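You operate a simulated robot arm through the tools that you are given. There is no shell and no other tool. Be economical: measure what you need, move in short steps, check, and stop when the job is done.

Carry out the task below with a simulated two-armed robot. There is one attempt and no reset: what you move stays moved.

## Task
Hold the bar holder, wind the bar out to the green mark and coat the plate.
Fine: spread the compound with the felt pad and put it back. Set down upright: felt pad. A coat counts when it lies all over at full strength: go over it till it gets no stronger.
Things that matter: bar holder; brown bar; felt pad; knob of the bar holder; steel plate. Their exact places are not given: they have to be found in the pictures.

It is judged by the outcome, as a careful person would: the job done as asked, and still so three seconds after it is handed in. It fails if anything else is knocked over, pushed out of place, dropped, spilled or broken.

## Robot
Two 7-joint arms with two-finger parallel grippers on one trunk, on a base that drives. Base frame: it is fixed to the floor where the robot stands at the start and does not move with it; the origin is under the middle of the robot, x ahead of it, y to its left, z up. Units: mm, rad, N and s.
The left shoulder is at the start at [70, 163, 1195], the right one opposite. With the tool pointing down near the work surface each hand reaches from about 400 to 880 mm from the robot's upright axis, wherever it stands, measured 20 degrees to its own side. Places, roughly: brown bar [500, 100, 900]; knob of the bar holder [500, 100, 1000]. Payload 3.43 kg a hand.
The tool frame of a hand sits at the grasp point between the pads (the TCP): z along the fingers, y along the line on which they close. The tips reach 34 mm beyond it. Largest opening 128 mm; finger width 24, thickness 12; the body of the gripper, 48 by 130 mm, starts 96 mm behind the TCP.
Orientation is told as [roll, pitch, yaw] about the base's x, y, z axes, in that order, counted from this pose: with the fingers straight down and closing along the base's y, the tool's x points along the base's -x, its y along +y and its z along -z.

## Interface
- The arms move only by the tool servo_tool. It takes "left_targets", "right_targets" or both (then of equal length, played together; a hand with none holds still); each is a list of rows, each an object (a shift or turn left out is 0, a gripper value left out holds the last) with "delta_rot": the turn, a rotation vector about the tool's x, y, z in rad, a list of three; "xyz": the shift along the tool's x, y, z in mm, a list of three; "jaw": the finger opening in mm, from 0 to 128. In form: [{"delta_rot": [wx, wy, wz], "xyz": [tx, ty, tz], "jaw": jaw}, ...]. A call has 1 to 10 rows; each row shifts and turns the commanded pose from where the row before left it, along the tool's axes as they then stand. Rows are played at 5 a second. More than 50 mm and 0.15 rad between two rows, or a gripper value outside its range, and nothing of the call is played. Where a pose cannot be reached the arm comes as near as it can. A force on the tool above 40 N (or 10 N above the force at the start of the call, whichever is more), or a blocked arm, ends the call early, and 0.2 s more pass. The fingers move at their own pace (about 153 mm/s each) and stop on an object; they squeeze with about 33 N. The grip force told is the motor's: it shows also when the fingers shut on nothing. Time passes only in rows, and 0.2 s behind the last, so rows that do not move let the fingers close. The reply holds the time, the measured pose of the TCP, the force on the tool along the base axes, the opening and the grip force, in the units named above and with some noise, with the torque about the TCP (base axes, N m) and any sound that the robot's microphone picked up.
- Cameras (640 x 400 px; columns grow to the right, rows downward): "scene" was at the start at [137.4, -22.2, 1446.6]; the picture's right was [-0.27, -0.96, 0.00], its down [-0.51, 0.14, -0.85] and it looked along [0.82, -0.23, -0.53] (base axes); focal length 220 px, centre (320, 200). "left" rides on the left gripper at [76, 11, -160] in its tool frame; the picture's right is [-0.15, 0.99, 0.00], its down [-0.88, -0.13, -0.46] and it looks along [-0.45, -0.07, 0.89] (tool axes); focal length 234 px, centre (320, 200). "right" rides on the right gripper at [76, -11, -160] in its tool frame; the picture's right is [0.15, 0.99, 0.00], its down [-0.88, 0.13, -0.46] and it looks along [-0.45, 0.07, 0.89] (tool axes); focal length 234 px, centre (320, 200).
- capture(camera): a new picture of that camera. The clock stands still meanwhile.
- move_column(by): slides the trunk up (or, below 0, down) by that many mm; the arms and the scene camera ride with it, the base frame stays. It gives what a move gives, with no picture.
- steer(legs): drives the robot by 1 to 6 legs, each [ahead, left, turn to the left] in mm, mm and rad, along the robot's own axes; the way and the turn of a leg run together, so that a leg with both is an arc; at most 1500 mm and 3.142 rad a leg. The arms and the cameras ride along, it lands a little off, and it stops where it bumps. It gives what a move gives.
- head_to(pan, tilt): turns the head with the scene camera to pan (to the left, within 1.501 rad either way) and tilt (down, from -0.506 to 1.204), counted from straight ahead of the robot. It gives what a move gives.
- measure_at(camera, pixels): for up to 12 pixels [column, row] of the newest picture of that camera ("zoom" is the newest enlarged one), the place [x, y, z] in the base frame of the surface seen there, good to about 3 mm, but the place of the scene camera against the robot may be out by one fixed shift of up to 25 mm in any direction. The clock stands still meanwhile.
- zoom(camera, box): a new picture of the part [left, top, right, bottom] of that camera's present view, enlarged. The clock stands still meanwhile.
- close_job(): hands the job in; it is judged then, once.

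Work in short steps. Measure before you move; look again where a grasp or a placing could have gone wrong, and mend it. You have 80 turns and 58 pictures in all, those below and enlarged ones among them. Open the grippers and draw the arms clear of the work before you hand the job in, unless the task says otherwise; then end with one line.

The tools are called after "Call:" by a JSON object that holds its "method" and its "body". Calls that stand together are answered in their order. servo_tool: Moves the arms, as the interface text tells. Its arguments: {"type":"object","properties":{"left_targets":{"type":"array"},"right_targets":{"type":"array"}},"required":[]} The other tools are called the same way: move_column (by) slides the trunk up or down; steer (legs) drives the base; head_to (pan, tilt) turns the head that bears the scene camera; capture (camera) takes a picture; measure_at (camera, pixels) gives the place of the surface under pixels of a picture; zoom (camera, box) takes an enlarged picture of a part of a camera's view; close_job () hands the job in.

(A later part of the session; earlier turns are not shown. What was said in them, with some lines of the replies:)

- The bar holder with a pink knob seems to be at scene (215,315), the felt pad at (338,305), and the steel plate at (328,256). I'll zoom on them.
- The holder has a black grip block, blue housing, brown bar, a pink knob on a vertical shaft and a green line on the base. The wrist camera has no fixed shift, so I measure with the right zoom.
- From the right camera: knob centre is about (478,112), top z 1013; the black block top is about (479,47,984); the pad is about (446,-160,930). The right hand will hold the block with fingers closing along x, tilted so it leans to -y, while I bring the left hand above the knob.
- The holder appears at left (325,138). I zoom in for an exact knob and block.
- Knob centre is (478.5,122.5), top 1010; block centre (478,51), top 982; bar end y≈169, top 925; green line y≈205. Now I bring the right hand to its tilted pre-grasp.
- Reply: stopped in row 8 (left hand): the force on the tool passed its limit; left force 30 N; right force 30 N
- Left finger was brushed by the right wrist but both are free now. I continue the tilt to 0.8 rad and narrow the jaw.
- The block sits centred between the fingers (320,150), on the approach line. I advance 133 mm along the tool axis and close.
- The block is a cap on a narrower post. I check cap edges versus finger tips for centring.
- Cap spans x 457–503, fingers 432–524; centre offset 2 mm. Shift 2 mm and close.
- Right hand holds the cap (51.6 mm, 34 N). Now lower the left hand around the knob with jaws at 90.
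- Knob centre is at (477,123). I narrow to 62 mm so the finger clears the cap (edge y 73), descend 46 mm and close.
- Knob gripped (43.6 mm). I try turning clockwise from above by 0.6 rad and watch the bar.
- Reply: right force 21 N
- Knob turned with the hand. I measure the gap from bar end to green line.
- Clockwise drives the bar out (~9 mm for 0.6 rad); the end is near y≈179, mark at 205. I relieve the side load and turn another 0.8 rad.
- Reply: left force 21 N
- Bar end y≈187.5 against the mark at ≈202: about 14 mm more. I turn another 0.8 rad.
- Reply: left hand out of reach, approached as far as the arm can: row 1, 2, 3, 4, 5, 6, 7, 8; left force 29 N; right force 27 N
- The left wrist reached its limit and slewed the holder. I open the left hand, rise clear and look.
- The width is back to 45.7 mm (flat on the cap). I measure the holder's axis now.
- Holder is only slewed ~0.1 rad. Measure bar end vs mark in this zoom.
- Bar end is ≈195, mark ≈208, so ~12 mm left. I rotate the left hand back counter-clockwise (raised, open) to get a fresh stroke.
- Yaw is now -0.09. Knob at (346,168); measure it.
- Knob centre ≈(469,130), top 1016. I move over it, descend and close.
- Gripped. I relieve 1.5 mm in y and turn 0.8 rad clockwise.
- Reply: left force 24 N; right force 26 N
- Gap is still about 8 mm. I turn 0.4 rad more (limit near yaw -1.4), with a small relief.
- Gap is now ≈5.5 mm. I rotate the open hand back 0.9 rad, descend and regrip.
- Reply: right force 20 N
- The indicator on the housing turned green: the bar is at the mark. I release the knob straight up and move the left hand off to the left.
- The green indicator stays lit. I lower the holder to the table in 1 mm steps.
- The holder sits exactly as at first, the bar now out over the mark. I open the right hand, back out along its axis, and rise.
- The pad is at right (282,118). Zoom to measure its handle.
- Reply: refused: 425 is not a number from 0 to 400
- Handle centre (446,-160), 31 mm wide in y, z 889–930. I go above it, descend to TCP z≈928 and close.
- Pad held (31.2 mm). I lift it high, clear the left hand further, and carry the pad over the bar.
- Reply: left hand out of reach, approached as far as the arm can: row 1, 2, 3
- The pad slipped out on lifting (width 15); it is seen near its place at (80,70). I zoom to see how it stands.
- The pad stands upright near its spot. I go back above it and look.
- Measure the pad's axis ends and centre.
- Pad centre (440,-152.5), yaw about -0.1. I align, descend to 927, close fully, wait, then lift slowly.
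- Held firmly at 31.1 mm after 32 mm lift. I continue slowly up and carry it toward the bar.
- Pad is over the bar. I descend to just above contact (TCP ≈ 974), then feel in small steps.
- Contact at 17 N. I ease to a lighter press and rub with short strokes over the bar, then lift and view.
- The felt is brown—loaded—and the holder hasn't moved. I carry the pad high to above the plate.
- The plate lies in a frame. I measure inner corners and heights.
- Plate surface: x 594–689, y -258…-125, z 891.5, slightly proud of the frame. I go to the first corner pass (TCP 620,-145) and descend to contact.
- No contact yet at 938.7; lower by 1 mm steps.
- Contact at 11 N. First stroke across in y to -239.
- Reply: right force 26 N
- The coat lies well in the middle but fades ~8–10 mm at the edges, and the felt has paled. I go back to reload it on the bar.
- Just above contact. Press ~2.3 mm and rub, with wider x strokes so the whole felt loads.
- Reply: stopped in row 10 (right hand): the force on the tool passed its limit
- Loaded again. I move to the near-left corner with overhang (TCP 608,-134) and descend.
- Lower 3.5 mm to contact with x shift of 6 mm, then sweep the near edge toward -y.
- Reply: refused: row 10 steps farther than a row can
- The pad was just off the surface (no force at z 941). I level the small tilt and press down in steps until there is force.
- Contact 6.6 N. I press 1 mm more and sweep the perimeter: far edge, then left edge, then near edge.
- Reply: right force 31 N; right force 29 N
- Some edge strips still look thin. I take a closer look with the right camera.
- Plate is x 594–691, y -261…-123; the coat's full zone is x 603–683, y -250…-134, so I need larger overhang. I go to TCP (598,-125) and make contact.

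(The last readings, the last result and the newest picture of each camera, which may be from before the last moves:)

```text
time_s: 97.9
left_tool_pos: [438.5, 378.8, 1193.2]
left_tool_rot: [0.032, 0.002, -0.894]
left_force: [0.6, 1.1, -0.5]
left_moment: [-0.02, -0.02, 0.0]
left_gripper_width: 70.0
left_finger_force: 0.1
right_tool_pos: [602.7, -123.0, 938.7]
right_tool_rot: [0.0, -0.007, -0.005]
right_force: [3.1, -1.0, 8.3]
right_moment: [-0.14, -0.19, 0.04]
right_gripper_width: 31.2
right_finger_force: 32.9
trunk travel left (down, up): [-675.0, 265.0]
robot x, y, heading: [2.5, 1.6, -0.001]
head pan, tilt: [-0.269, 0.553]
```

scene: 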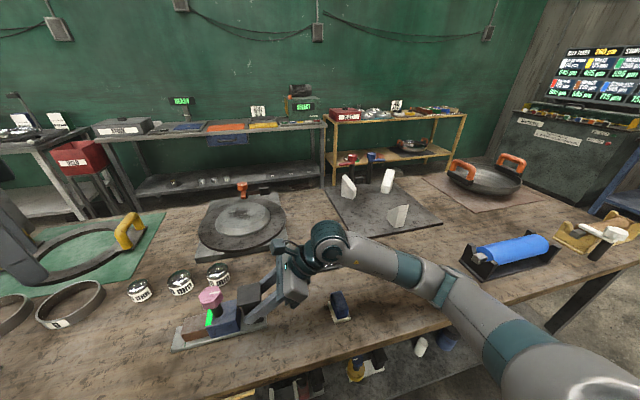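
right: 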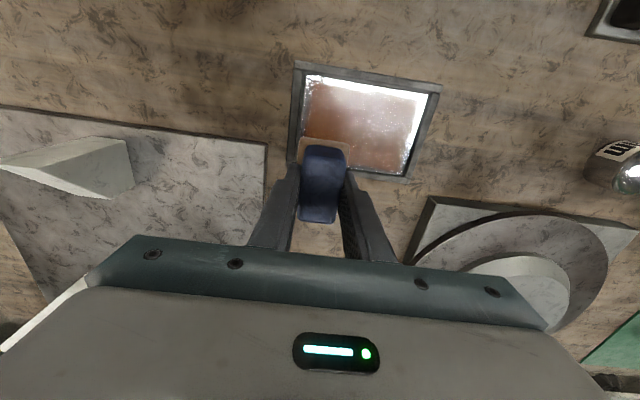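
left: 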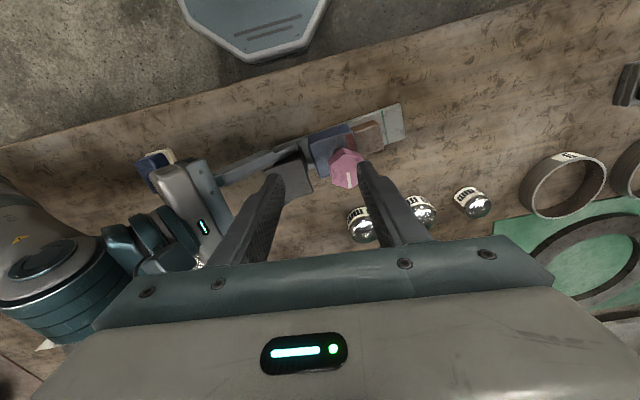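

8 N contact. Sweep the perimeter with the larger overhang.

Call:
{"method": "servo_tool", "body": {"right_targets": [{"xyz": [5, 0, 0.7]}, {"xyz": [0, -15, 0]}, {"xyz": [0, -15, 0]}, {"xyz": [0, -15, 0]}, {"xyz": [0, -15, 0]}, {"xyz": [0, -15, 0]}, {"xyz": [0, -15, 0]}, {"xyz": [0, -15, 0]}, {"xyz": [0, -15, 0]}, {"xyz": [0, -16, 0]}]}}

Call:
{"method": "servo_tool", "body": {"right_targets": [{"xyz": [-13, 0, 0]}, {"xyz": [-13, 0, 0]}, {"xyz": [-13, 0, 0]}, {"xyz": [-13, 0, 0]}, {"xyz": [-13, 0, 0]}, {"xyz": [-13, 0, 0]}, {"xyz": [-12, 0, 0]}, {"xyz": [0, 15, 0]}, {"xyz": [0, 15, 0]}, {"xyz": [0, 15, 0]}]}}

Call:
{"method": "servo_tool", "body": {"right_targets": [{"xyz": [0, 15, 0]}, {"xyz": [0, 15, 0]}, {"xyz": [0, 15, 0]}, {"xyz": [0, 15, 0]}, {"xyz": [0, 15, 0]}, {"xyz": [0, 16, 0]}, {"xyz": [13, 0, 0]}, {"xyz": [13, 0, 0]}, {"xyz": [13, 0, 0]}, {"xyz": [13, 0, 0]}]}}

Call:
{"method": "servo_tool", "body": {"right_targets": [{"xyz": [13, 0, 0]}, {"xyz": [13, 0, 0]}, {"xyz": [12, 0, 0]}, {"xyz": [0, 0, -30]}, {"xyz": [0, 20, -40]}, {"xyz": [20, 30, -30]}, {"xyz": [0, 40, -10]}]}}

Call:
{"method": "zoom", "body": {"camera": "right", "box": [110, 100, 330, 240]}}

```text
time_s: 100.1
left_tool_pos: [437.7, 381.2, 1192.9]
left_tool_rot: [0.033, 0.003, -0.893]
left_force: [0.1, -0.5, -1.0]
left_moment: [0.05, 0.01, 0.02]
left_gripper_width: 69.9
left_finger_force: 0.0
right_tool_pos: [593.7, -260.2, 937.2]
right_tool_rot: [-0.001, -0.007, -0.004]
right_force: [0.8, 7.1, 23.1]
right_moment: [0.54, -0.2, 0.06]
right_gripper_width: 30.9
right_finger_force: 33.1
trunk travel left (down, up): [-675.0, 265.0]
robot x, y, heading: [-0.3, 0.1, -0.001]
head pan, tilt: [-0.269, 0.553]
```

```text
time_s: 102.3
left_tool_pos: [438.0, 379.8, 1191.3]
left_tool_rot: [0.032, 0.003, -0.894]
left_force: [0.4, 1.1, 0.5]
left_moment: [-0.02, -0.02, -0.02]
left_gripper_width: 69.9
left_finger_force: 0.1
right_tool_pos: [687.2, -212.5, 937.6]
right_tool_rot: [0.001, -0.006, -0.007]
right_force: [1.0, 0.0, 1.9]
right_moment: [-0.03, 0.08, 0.03]
right_gripper_width: 31.1
right_finger_force: 33.1
trunk travel left (down, up): [-675.0, 265.0]
robot x, y, heading: [-4.9, 0.6, -0.005]
head pan, tilt: [-0.269, 0.553]
```

```text
time_s: 104.5
left_tool_pos: [438.2, 380.5, 1192.8]
left_tool_rot: [0.033, 0.002, -0.894]
left_force: [-0.4, 0.3, 0.0]
left_moment: [0.01, -0.01, 0.0]
left_gripper_width: 69.8
left_finger_force: 0.1
right_tool_pos: [635.1, -122.0, 936.7]
right_tool_rot: [0.002, -0.007, -0.009]
right_force: [6.3, 0.9, 20.7]
right_moment: [-0.22, 0.17, 0.02]
right_gripper_width: 31.0
right_finger_force: 32.3
trunk travel left (down, up): [-675.0, 265.0]
robot x, y, heading: [-1.7, -2.2, 0.005]
head pan, tilt: [-0.269, 0.553]
```

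```text
time_s: 106.1
left_tool_pos: [440.2, 381.7, 1190.5]
left_tool_rot: [0.029, 0.0, -0.894]
left_force: [0.8, 0.6, -0.5]
left_moment: [-0.03, 0.01, -0.01]
left_gripper_width: 70.1
left_finger_force: 0.0
right_tool_pos: [580.5, -32.1, 1046.0]
right_tool_rot: [-0.001, -0.003, -0.008]
right_force: [0.4, -0.5, -0.4]
right_moment: [0.01, 0.02, -0.01]
right_gripper_width: 31.2
right_finger_force: 32.9
trunk travel left (down, up): [-675.0, 265.0]
robot x, y, heading: [-1.3, -0.8, 0.001]
head pan, tilt: [-0.269, 0.553]
```

```text
2.86 times, centred on (220, 170) of right
```

zoom: 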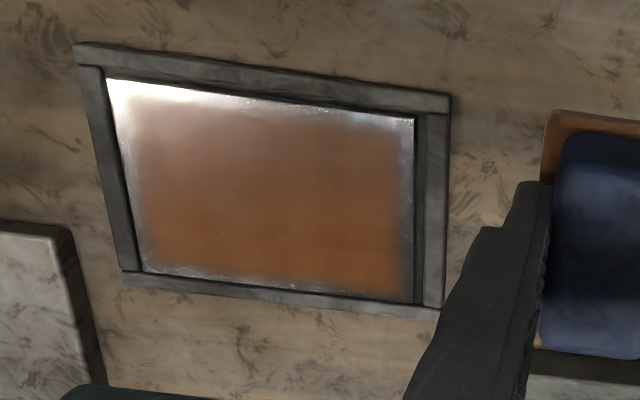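

The coat boundary did not move with more overhang, so the margin looks like a fixed fade. I check strength from the scene camera.

Call:
{"method": "zoom", "body": {"camera": "scene", "box": [280, 220, 380, 290]}}

```text
5.71 times, centred on (330, 255) of scene
```

zoom: 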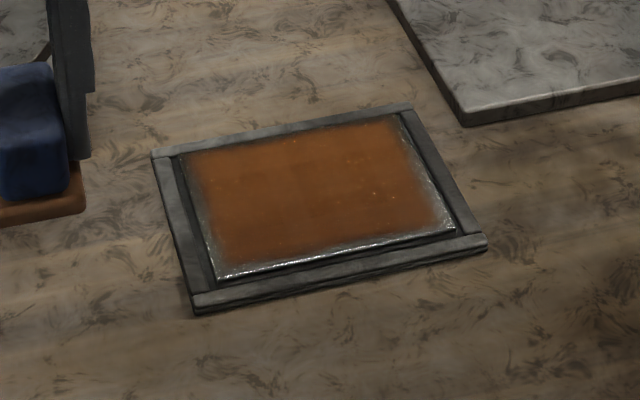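

It's more uniform now. To be sure of full strength I reload once more and do a full raster, then compare.

Call:
{"method": "servo_tool", "body": {"right_targets": [{"xyz": [5, 5, -30]}, {"xyz": [12, 25, -17]}, {"xyz": [17, 38, 0]}, {"xyz": [17, 38, 0]}, {"xyz": [17, 38, 0]}, {"xyz": [17, 38, 0]}, {"xyz": [13, 27, 0]}, {"xyz": [2, 4, 5]}, {"xyz": [0, 0, 30]}, {"xyz": [0, 0, 35]}]}}

Call:
{"method": "servo_tool", "body": {"right_targets": [{"xyz": [0, 0, 30]}, {"xyz": [0, 0, 17]}, {}]}}

```text
time_s: 108.3
left_tool_pos: [440.6, 379.6, 1192.6]
left_tool_rot: [0.031, 0.005, -0.893]
left_force: [-0.1, 0.6, 0.7]
left_moment: [0.0, 0.01, -0.03]
left_gripper_width: 69.9
left_finger_force: 0.1
right_tool_pos: [480.5, 179.8, 1021.6]
right_tool_rot: [0.001, -0.004, -0.007]
right_force: [-0.4, -0.7, -0.7]
right_moment: [0.01, -0.01, -0.02]
right_gripper_width: 30.7
right_finger_force: 32.9
trunk travel left (down, up): [-675.0, 265.0]
robot x, y, heading: [0.4, -0.2, -0.004]
head pan, tilt: [-0.269, 0.553]
```

```text
time_s: 109.1
left_tool_pos: [440.4, 380.4, 1192.5]
left_tool_rot: [0.03, 0.004, -0.894]
left_force: [1.0, -0.5, -0.6]
left_moment: [-0.03, 0.03, -0.02]
left_gripper_width: 70.0
left_finger_force: 0.0
right_tool_pos: [479.2, 180.0, 974.1]
right_tool_rot: [-0.001, -0.002, -0.007]
right_force: [0.5, -0.3, -0.7]
right_moment: [0.01, -0.03, 0.0]
right_gripper_width: 31.2
right_finger_force: 33.2
trunk travel left (down, up): [-675.0, 265.0]
robot x, y, heading: [-1.7, -1.5, -0.001]
head pan, tilt: [-0.269, 0.553]
```

Press lightly and rub with ±7 mm strokes, then lift and head to the plate.

Call:
{"method": "servo_tool", "body": {"right_targets": [{"xyz": [0, 0, 1]}, {"xyz": [0, 0, 0.7]}, {"xyz": [7, 0, 0]}, {"xyz": [-7, 0, 0]}, {"xyz": [-7, 0, 0]}, {"xyz": [7, 0, 0]}, {"xyz": [0, 4, 0]}, {"xyz": [0, -4, 0]}, {}]}}

Call:
{"method": "servo_tool", "body": {"right_targets": [{"xyz": [0, 0, -15]}, {"xyz": [0, 0, -30]}, {"xyz": [0, 0, -38]}, {"xyz": [0, 0, -40]}, {"xyz": [-10, -25, 0]}, {"xyz": [-15, -40, 0]}, {"xyz": [-15, -40, 0]}, {"xyz": [-15, -40, 0]}, {"xyz": [-15, -40, 0]}, {"xyz": [-15, -40, 0]}]}}

Call:
{"method": "servo_tool", "body": {"right_targets": [{"xyz": [-15, -30, 0]}, {"xyz": [-15, -30, 0]}, {"xyz": [-9, -23, 10]}, {"xyz": [0, 0, 35]}, {"xyz": [0, 0, 40]}, {"xyz": [0, 0, 40]}, {"xyz": [0, 0, 25]}, {"xyz": [0, 0, 4.5]}, {}]}}

```text
time_s: 111.1
left_tool_pos: [439.9, 379.7, 1191.1]
left_tool_rot: [0.031, 0.003, -0.893]
left_force: [0.4, -0.6, -0.1]
left_moment: [0.0, -0.02, -0.01]
left_gripper_width: 70.0
left_finger_force: 0.0
right_tool_pos: [476.4, 180.0, 975.4]
right_tool_rot: [0.0, -0.005, -0.007]
right_force: [0.3, -0.6, -1.3]
right_moment: [0.01, -0.02, 0.0]
right_gripper_width: 31.0
right_finger_force: 32.8
trunk travel left (down, up): [-675.0, 265.0]
robot x, y, heading: [2.6, 0.2, -0.004]
head pan, tilt: [-0.269, 0.553]
```

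```text
time_s: 113.3
left_tool_pos: [440.3, 378.6, 1192.9]
left_tool_rot: [0.034, 0.005, -0.895]
left_force: [0.0, -0.5, 0.1]
left_moment: [0.03, -0.03, 0.0]
left_gripper_width: 70.1
left_finger_force: 0.2
right_tool_pos: [562.5, -46.4, 1096.8]
right_tool_rot: [0.002, -0.004, -0.006]
right_force: [0.3, -0.1, -0.4]
right_moment: [0.02, 0.02, 0.03]
right_gripper_width: 31.0
right_finger_force: 33.5
trunk travel left (down, up): [-675.0, 265.0]
robot x, y, heading: [-4.2, 0.0, 0.003]
head pan, tilt: [-0.269, 0.553]
```

```text
time_s: 115.3
left_tool_pos: [440.1, 380.2, 1192.4]
left_tool_rot: [0.032, 0.003, -0.895]
left_force: [-0.6, -0.3, 0.4]
left_moment: [0.02, 0.01, -0.01]
left_gripper_width: 69.8
left_finger_force: 0.0
right_tool_pos: [602.8, -128.8, 943.6]
right_tool_rot: [0.001, -0.001, -0.007]
right_force: [0.4, -0.4, 0.1]
right_moment: [-0.01, -0.02, 0.0]
right_gripper_width: 30.9
right_finger_force: 33.1
trunk travel left (down, up): [-675.0, 265.0]
robot x, y, heading: [0.1, 1.5, -0.0]
head pan, tilt: [-0.269, 0.553]
```

Contact is ~5 mm lower; step down and feel.

Call:
{"method": "servo_tool", "body": {"right_targets": [{"xyz": [0, 0, 4]}, {"xyz": [0, 0, 1.2]}, {"xyz": [0, 0, 0.8]}, {}, {}]}}

Call:
{"method": "zoom", "body": {"camera": "scene", "box": [280, 220, 380, 290]}}

```text
time_s: 116.5
left_tool_pos: [439.8, 379.6, 1192.3]
left_tool_rot: [0.03, 0.004, -0.894]
left_force: [-0.2, -0.7, -0.3]
left_moment: [0.02, -0.01, -0.02]
left_gripper_width: 70.2
left_finger_force: 0.0
right_tool_pos: [600.3, -127.5, 939.2]
right_tool_rot: [-0.001, -0.004, -0.006]
right_force: [1.6, -0.9, 3.8]
right_moment: [-0.01, -0.03, 0.03]
right_gripper_width: 31.1
right_finger_force: 33.3
trunk travel left (down, up): [-675.0, 265.0]
robot x, y, heading: [-3.3, -1.3, -0.0]
head pan, tilt: [-0.269, 0.553]
```

```text
5.71 times, centred on (330, 255) of scene
```

zoom: 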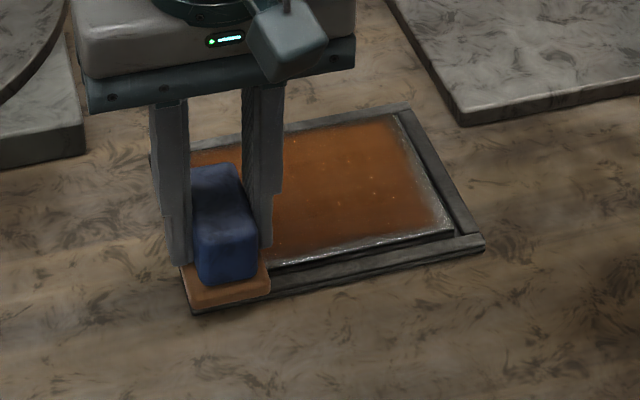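

Light contact (3.8 N). I press 1.3 mm more and raster the whole plate in five columns.

Call:
{"method": "servo_tool", "body": {"right_targets": [{"xyz": [0, -12, 1.3]}, {"xyz": [0, -22, 0]}, {"xyz": [0, -22, 0]}, {"xyz": [0, -22, 0]}, {"xyz": [0, -22, 0]}, {"xyz": [0, -22, 0]}, {"xyz": [0, -10, 0]}, {"xyz": [-22, 0, 0]}, {"xyz": [0, 22, 0]}, {"xyz": [0, 22, 0]}]}}

Call:
{"method": "servo_tool", "body": {"right_targets": [{"xyz": [0, 22, 0]}, {"xyz": [0, 22, 0]}, {"xyz": [0, 22, 0]}, {"xyz": [0, 22, 0]}, {"xyz": [-22, 0, 0]}, {"xyz": [0, -22, 0]}, {"xyz": [0, -22, 0]}, {"xyz": [0, -22, 0]}, {"xyz": [0, -22, 0]}, {"xyz": [0, -22, 0]}]}}

Call:
{"method": "servo_tool", "body": {"right_targets": [{"xyz": [0, -22, 0]}, {"xyz": [-22, 0, 0]}, {"xyz": [0, 22, 0]}, {"xyz": [0, 22, 0]}, {"xyz": [0, 22, 0]}, {"xyz": [0, 22, 0]}, {"xyz": [0, 22, 0]}, {"xyz": [0, 22, 0]}, {"xyz": [-20, 0, 0]}, {"xyz": [0, -22, 0]}]}}

Call:
{"method": "servo_tool", "body": {"right_targets": [{"xyz": [0, -22, 0]}, {"xyz": [0, -22, 0]}, {"xyz": [0, -22, 0]}, {"xyz": [0, -22, 0]}, {"xyz": [0, -22, 0]}, {"xyz": [20, 0, 0]}, {"xyz": [20, 0, 0]}, {"xyz": [0, 0, -20]}, {"xyz": [0, 0, -45]}, {"xyz": [0, 0, -45]}]}}

Call:
{"method": "zoom", "body": {"camera": "scene", "box": [280, 220, 380, 290]}}

```text
time_s: 118.7
left_tool_pos: [437.4, 379.6, 1194.0]
left_tool_rot: [0.034, 0.0, -0.892]
left_force: [0.2, -0.2, -0.8]
left_moment: [0.03, 0.02, 0.01]
left_gripper_width: 70.0
left_finger_force: 0.0
right_tool_pos: [619.4, -217.9, 937.0]
right_tool_rot: [-0.003, -0.011, -0.008]
right_force: [0.0, -11.7, 38.3]
right_moment: [-0.33, 0.68, 0.23]
right_gripper_width: 31.2
right_finger_force: 32.9
trunk travel left (down, up): [-675.0, 265.0]
robot x, y, heading: [1.7, -1.9, -0.003]
head pan, tilt: [-0.269, 0.553]
```

```text
time_s: 120.9
left_tool_pos: [436.2, 381.1, 1191.6]
left_tool_rot: [0.032, 0.001, -0.893]
left_force: [0.0, 0.3, -0.8]
left_moment: [-0.02, 0.0, 0.02]
left_gripper_width: 69.9
left_finger_force: 0.1
right_tool_pos: [644.0, -237.3, 937.5]
right_tool_rot: [0.0, -0.012, -0.006]
right_force: [2.4, 8.2, 33.6]
right_moment: [0.38, 0.39, -0.15]
right_gripper_width: 31.0
right_finger_force: 32.8
trunk travel left (down, up): [-675.0, 265.0]
robot x, y, heading: [0.2, -0.1, 0.0]
head pan, tilt: [-0.269, 0.553]
```

```text
time_s: 123.1
left_tool_pos: [437.3, 381.3, 1193.6]
left_tool_rot: [0.035, 0.001, -0.893]
left_force: [-0.7, -0.2, -0.5]
left_moment: [0.0, -0.03, -0.03]
left_gripper_width: 70.0
left_finger_force: 0.0
right_tool_pos: [687.6, -148.9, 937.4]
right_tool_rot: [0.001, -0.009, -0.004]
right_force: [1.8, 7.4, 25.7]
right_moment: [0.24, 0.3, -0.11]
right_gripper_width: 31.2
right_finger_force: 33.2
trunk travel left (down, up): [-675.0, 265.0]
robot x, y, heading: [1.1, -0.4, 0.004]
head pan, tilt: [-0.269, 0.553]
```

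```text
time_s: 125.3
left_tool_pos: [439.7, 381.3, 1191.6]
left_tool_rot: [0.033, 0.002, -0.892]
left_force: [-0.1, 0.8, -0.8]
left_moment: [-0.04, 0.02, -0.04]
left_gripper_width: 70.0
left_finger_force: 0.0
right_tool_pos: [641.8, -263.0, 1044.2]
right_tool_rot: [-0.001, -0.003, -0.005]
right_force: [-0.3, 0.3, -1.3]
right_moment: [-0.01, -0.01, 0.02]
right_gripper_width: 31.1
right_finger_force: 32.7
trunk travel left (down, up): [-675.0, 265.0]
robot x, y, heading: [-1.5, -5.0, -0.001]
head pan, tilt: [-0.269, 0.553]
```

```text
5.71 times, centred on (330, 255) of scene
```

zoom: 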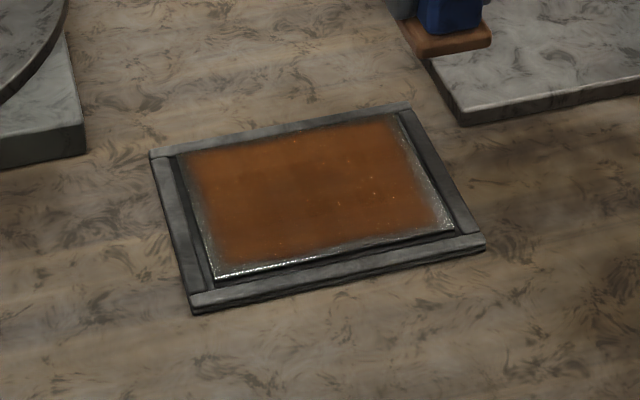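

The look hardly changed, suggesting saturation; I do one more raster in the crossing direction to confirm. Descend at the (600,-255) corner.

Call:
{"method": "servo_tool", "body": {"right_targets": [{"xyz": [40, 5, 0]}, {"xyz": [2, 3, 35]}, {"xyz": [0, 0, 40]}, {"xyz": [0, 0, 27]}, {"xyz": [0, 0, 2]}, {"xyz": [0, 0, 1]}, {}]}}

```text
time_s: 126.9
left_tool_pos: [439.5, 378.4, 1192.4]
left_tool_rot: [0.03, 0.002, -0.893]
left_force: [-0.5, 0.6, 1.0]
left_moment: [0.02, 0.05, 0.02]
left_gripper_width: 69.7
left_finger_force: 0.0
right_tool_pos: [603.7, -251.4, 940.3]
right_tool_rot: [0.002, -0.004, -0.006]
right_force: [0.3, 0.4, -1.1]
right_moment: [0.0, 0.03, -0.03]
right_gripper_width: 31.0
right_finger_force: 32.8
trunk travel left (down, up): [-675.0, 265.0]
robot x, y, heading: [0.0, -2.3, 0.003]
head pan, tilt: [-0.269, 0.553]
```

Call:
{"method": "servo_tool", "body": {"right_targets": [{"xyz": [3, -3, 1.3]}, {"xyz": [0, 0, 1.2]}, {"xyz": [-22, 0, 0.3]}, {"xyz": [-22, 0, 0]}, {"xyz": [-22, 0, 0]}, {"xyz": [-22, 0, 0]}, {"xyz": [0, 20, 0]}, {"xyz": [22, 0, 0]}, {"xyz": [22, 0, 0]}, {"xyz": [22, 0, 0]}]}}

Call:
{"method": "servo_tool", "body": {"right_targets": [{"xyz": [22, 0, 0]}, {"xyz": [0, 22, 0]}, {"xyz": [-22, 0, 0]}, {"xyz": [-22, 0, 0]}, {"xyz": [-22, 0, 0]}, {"xyz": [-22, 0, 0]}, {"xyz": [0, 22, 0]}, {"xyz": [22, 0, 0]}, {"xyz": [22, 0, 0]}, {"xyz": [22, 0, 0]}]}}

Call:
{"method": "servo_tool", "body": {"right_targets": [{"xyz": [22, 0, 0]}, {"xyz": [0, 22, 0]}, {"xyz": [-22, 0, 0]}, {"xyz": [-22, 0, 0]}, {"xyz": [-22, 0, 0]}, {"xyz": [-22, 0, 0]}, {"xyz": [0, 22, 0]}, {"xyz": [22, 0, 0]}, {"xyz": [22, 0, 0]}, {"xyz": [22, 0, 0]}]}}

Call:
{"method": "servo_tool", "body": {"right_targets": [{"xyz": [22, 0, 0]}, {"xyz": [0, 20, 0]}, {"xyz": [-22, 0, 0]}, {"xyz": [-22, 0, 0]}, {"xyz": [-22, 0, 0]}, {"xyz": [-22, 0, 0]}, {"xyz": [0, 0, -20]}, {"xyz": [0, 0, -45]}, {"xyz": [0, 0, -45]}]}}

Call:
{"method": "zoom", "body": {"camera": "scene", "box": [280, 220, 380, 290]}}

```text
time_s: 129.1
left_tool_pos: [439.2, 378.7, 1192.3]
left_tool_rot: [0.033, 0.004, -0.895]
left_force: [0.7, 0.9, 0.4]
left_moment: [0.0, 0.01, 0.0]
left_gripper_width: 69.7
left_finger_force: 0.1
right_tool_pos: [623.3, -235.6, 938.3]
right_tool_rot: [0.0, -0.006, -0.007]
right_force: [1.1, 0.1, 6.6]
right_moment: [-0.01, -0.29, -0.03]
right_gripper_width: 31.1
right_finger_force: 33.5
trunk travel left (down, up): [-675.0, 265.0]
robot x, y, heading: [-3.4, -2.3, -0.002]
head pan, tilt: [-0.269, 0.553]
```

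```text
time_s: 131.3
left_tool_pos: [438.8, 378.8, 1193.8]
left_tool_rot: [0.032, 0.004, -0.894]
left_force: [0.6, -0.5, -0.3]
left_moment: [-0.01, -0.01, -0.01]
left_gripper_width: 70.0
left_finger_force: 0.1
right_tool_pos: [622.6, -192.3, 938.5]
right_tool_rot: [-0.001, -0.006, -0.006]
right_force: [-0.3, 0.0, 1.8]
right_moment: [0.0, -0.1, 0.05]
right_gripper_width: 30.8
right_finger_force: 32.9
trunk travel left (down, up): [-675.0, 265.0]
robot x, y, heading: [0.9, 3.7, -0.0]
head pan, tilt: [-0.269, 0.553]
```

```text
time_s: 133.5
left_tool_pos: [439.5, 379.7, 1192.5]
left_tool_rot: [0.033, 0.004, -0.894]
left_force: [-0.2, -0.2, 0.0]
left_moment: [-0.02, 0.0, 0.0]
left_gripper_width: 69.7
left_finger_force: 0.0
right_tool_pos: [623.7, -147.9, 938.2]
right_tool_rot: [0.001, -0.004, -0.006]
right_force: [1.1, 0.2, 5.5]
right_moment: [0.0, -0.24, 0.04]
right_gripper_width: 30.8
right_finger_force: 33.0
trunk travel left (down, up): [-675.0, 265.0]
robot x, y, heading: [1.2, -1.3, 0.0]
head pan, tilt: [-0.269, 0.553]
```

```text
time_s: 135.5
left_tool_pos: [439.7, 380.7, 1192.4]
left_tool_rot: [0.032, 0.002, -0.894]
left_force: [0.2, 0.4, -1.3]
left_moment: [-0.05, -0.01, 0.0]
left_gripper_width: 69.8
left_finger_force: 0.0
right_tool_pos: [687.6, -126.8, 1048.7]
right_tool_rot: [0.001, -0.005, -0.009]
right_force: [0.1, 0.3, -0.3]
right_moment: [-0.02, -0.01, -0.03]
right_gripper_width: 31.0
right_finger_force: 33.0
trunk travel left (down, up): [-675.0, 265.0]
robot x, y, heading: [-3.1, -0.4, -0.001]
head pan, tilt: [-0.269, 0.553]
```

```text
5.71 times, centred on (330, 255) of scene
```

zoom: 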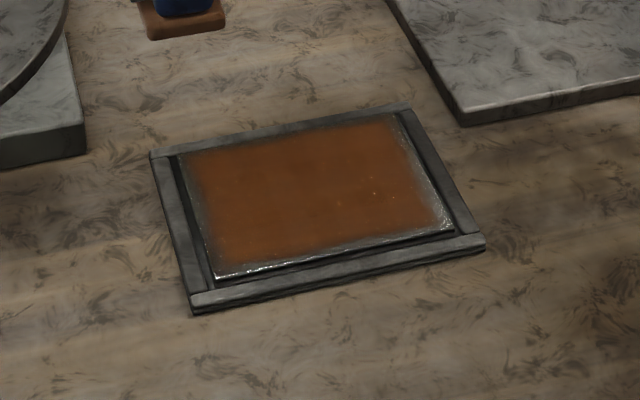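

No further change: the coat is saturated. I carry the pad back to its home spot (446,-160).

Call:
{"method": "servo_tool", "body": {"right_targets": [{"xyz": [20, -2, 0]}, {"xyz": [34, -5, 0]}, {"xyz": [38, -5, 0]}, {"xyz": [38, -5, 0]}, {"xyz": [38, -5, 0]}, {"xyz": [38, -5, 0]}, {"xyz": [25, -4, 0]}, {"xyz": [9, -1, 20], "delta_rot": [0, 0, -0.04]}, {"xyz": [0, 0, 35]}, {"xyz": [0, 0, 30]}]}}

Call:
{"method": "servo_tool", "body": {"right_targets": [{"xyz": [0, 0, 20]}, {"xyz": [0, 0, 9]}, {}]}}

```text
time_s: 137.7
left_tool_pos: [439.7, 379.0, 1192.1]
left_tool_rot: [0.031, 0.002, -0.893]
left_force: [1.1, 0.5, 0.2]
left_moment: [-0.02, 0.01, -0.01]
left_gripper_width: 69.9
left_finger_force: 0.0
right_tool_pos: [449.3, -157.0, 964.9]
right_tool_rot: [0.0, -0.006, 0.033]
right_force: [-0.2, 0.0, -1.7]
right_moment: [-0.02, -0.01, 0.02]
right_gripper_width: 31.0
right_finger_force: 32.4
trunk travel left (down, up): [-675.0, 265.0]
robot x, y, heading: [1.6, 2.0, 0.0]
head pan, tilt: [-0.269, 0.553]
```

```text
time_s: 138.5
left_tool_pos: [438.2, 378.9, 1192.2]
left_tool_rot: [0.029, 0.003, -0.892]
left_force: [-0.3, -0.2, -0.7]
left_moment: [-0.03, 0.0, 0.0]
left_gripper_width: 70.0
left_finger_force: 0.0
right_tool_pos: [449.5, -157.7, 933.2]
right_tool_rot: [0.001, -0.004, 0.033]
right_force: [-0.1, -0.3, -0.5]
right_moment: [-0.01, 0.01, -0.02]
right_gripper_width: 30.7
right_finger_force: 33.2
trunk travel left (down, up): [-675.0, 265.0]
robot x, y, heading: [2.6, 0.7, -0.004]
head pan, tilt: [-0.269, 0.553]
```

Lower the last 6 mm gently, shifting 1.5 mm to the home centre, until it touches.

Call:
{"method": "servo_tool", "body": {"right_targets": [{"xyz": [1.5, -2, 3]}, {"xyz": [0, 0, 2]}, {"xyz": [0, 0, 1.2]}, {}]}}

```text
time_s: 139.5
left_tool_pos: [438.8, 380.5, 1192.0]
left_tool_rot: [0.03, 0.003, -0.895]
left_force: [0.0, 0.5, 0.0]
left_moment: [0.02, 0.0, 0.02]
left_gripper_width: 69.8
left_finger_force: 0.0
right_tool_pos: [448.1, -159.9, 926.8]
right_tool_rot: [0.001, -0.005, 0.032]
right_force: [-0.1, 1.0, 0.3]
right_moment: [0.01, 0.03, -0.03]
right_gripper_width: 31.0
right_finger_force: 32.8
trunk travel left (down, up): [-675.0, 265.0]
robot x, y, heading: [2.3, -0.5, -0.004]
head pan, tilt: [-0.269, 0.553]
```

At table height (926.8). I settle 0.6 mm more, open gently and rise straight up.

Call:
{"method": "servo_tool", "body": {"right_targets": [{"xyz": [0, 0, 0.6]}, {}, {"jaw": 45}, {"jaw": 60}, {}, {"xyz": [0, 0, -30]}, {"xyz": [0, 0, -45]}, {"xyz": [0, 0, -48]}, {"xyz": [0, 0, -48]}, {"xyz": [0, -40, -25]}]}}

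Call:
{"method": "capture", "body": {"camera": "scene"}}

Call:
{"method": "zoom", "body": {"camera": "right", "box": [250, 60, 450, 185]}}

```text
time_s: 141.7
left_tool_pos: [438.3, 377.5, 1193.8]
left_tool_rot: [0.035, 0.002, -0.894]
left_force: [-0.1, -0.1, 1.0]
left_moment: [0.03, -0.04, -0.03]
left_gripper_width: 69.8
left_finger_force: 0.1
right_tool_pos: [448.0, -202.3, 1124.7]
right_tool_rot: [0.002, -0.006, 0.035]
right_force: [0.9, -0.7, -0.4]
right_moment: [0.06, 0.01, -0.01]
right_gripper_width: 60.2
right_finger_force: 0.1
trunk travel left (down, up): [-675.0, 265.0]
robot x, y, heading: [-1.8, -2.8, 0.002]
head pan, tilt: [-0.269, 0.553]
```

```text
7 pictures are left
```

scene: 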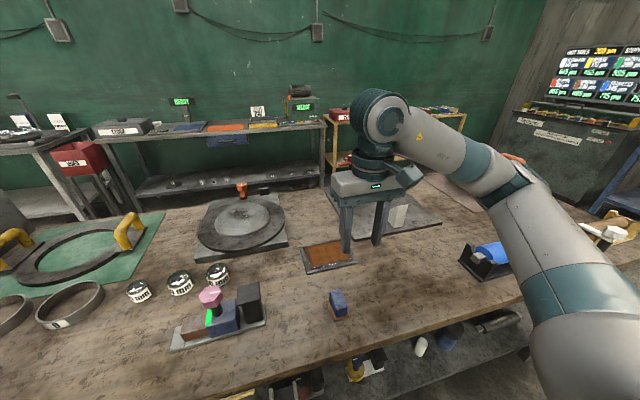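

```text
3.20 times, centred on (350, 122) of right
```

zoom: 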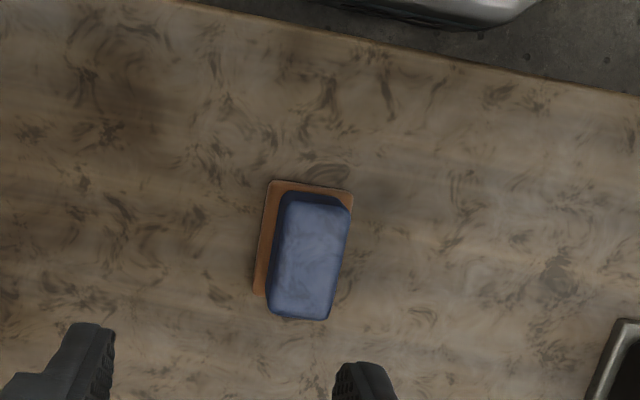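

The pad stands upright on its home spot, the indicator is still green, the plate is coated, and both arms are clear with grippers open. I hand in.

Call:
{"method": "close_job", "body": {}}

```text
The job is handed in.
```

I wound the bar out to the green mark, where the holder's indicator turned green. I coated the plate until extra passes made no change, then set the felt pad back upright at its place. A band about 8–10 mm wide along the plate's edges still looks thinner in the pictures. Sweeping the pad over the edges did not change it, so I took it for how the coat is drawn, but I could not confirm that.
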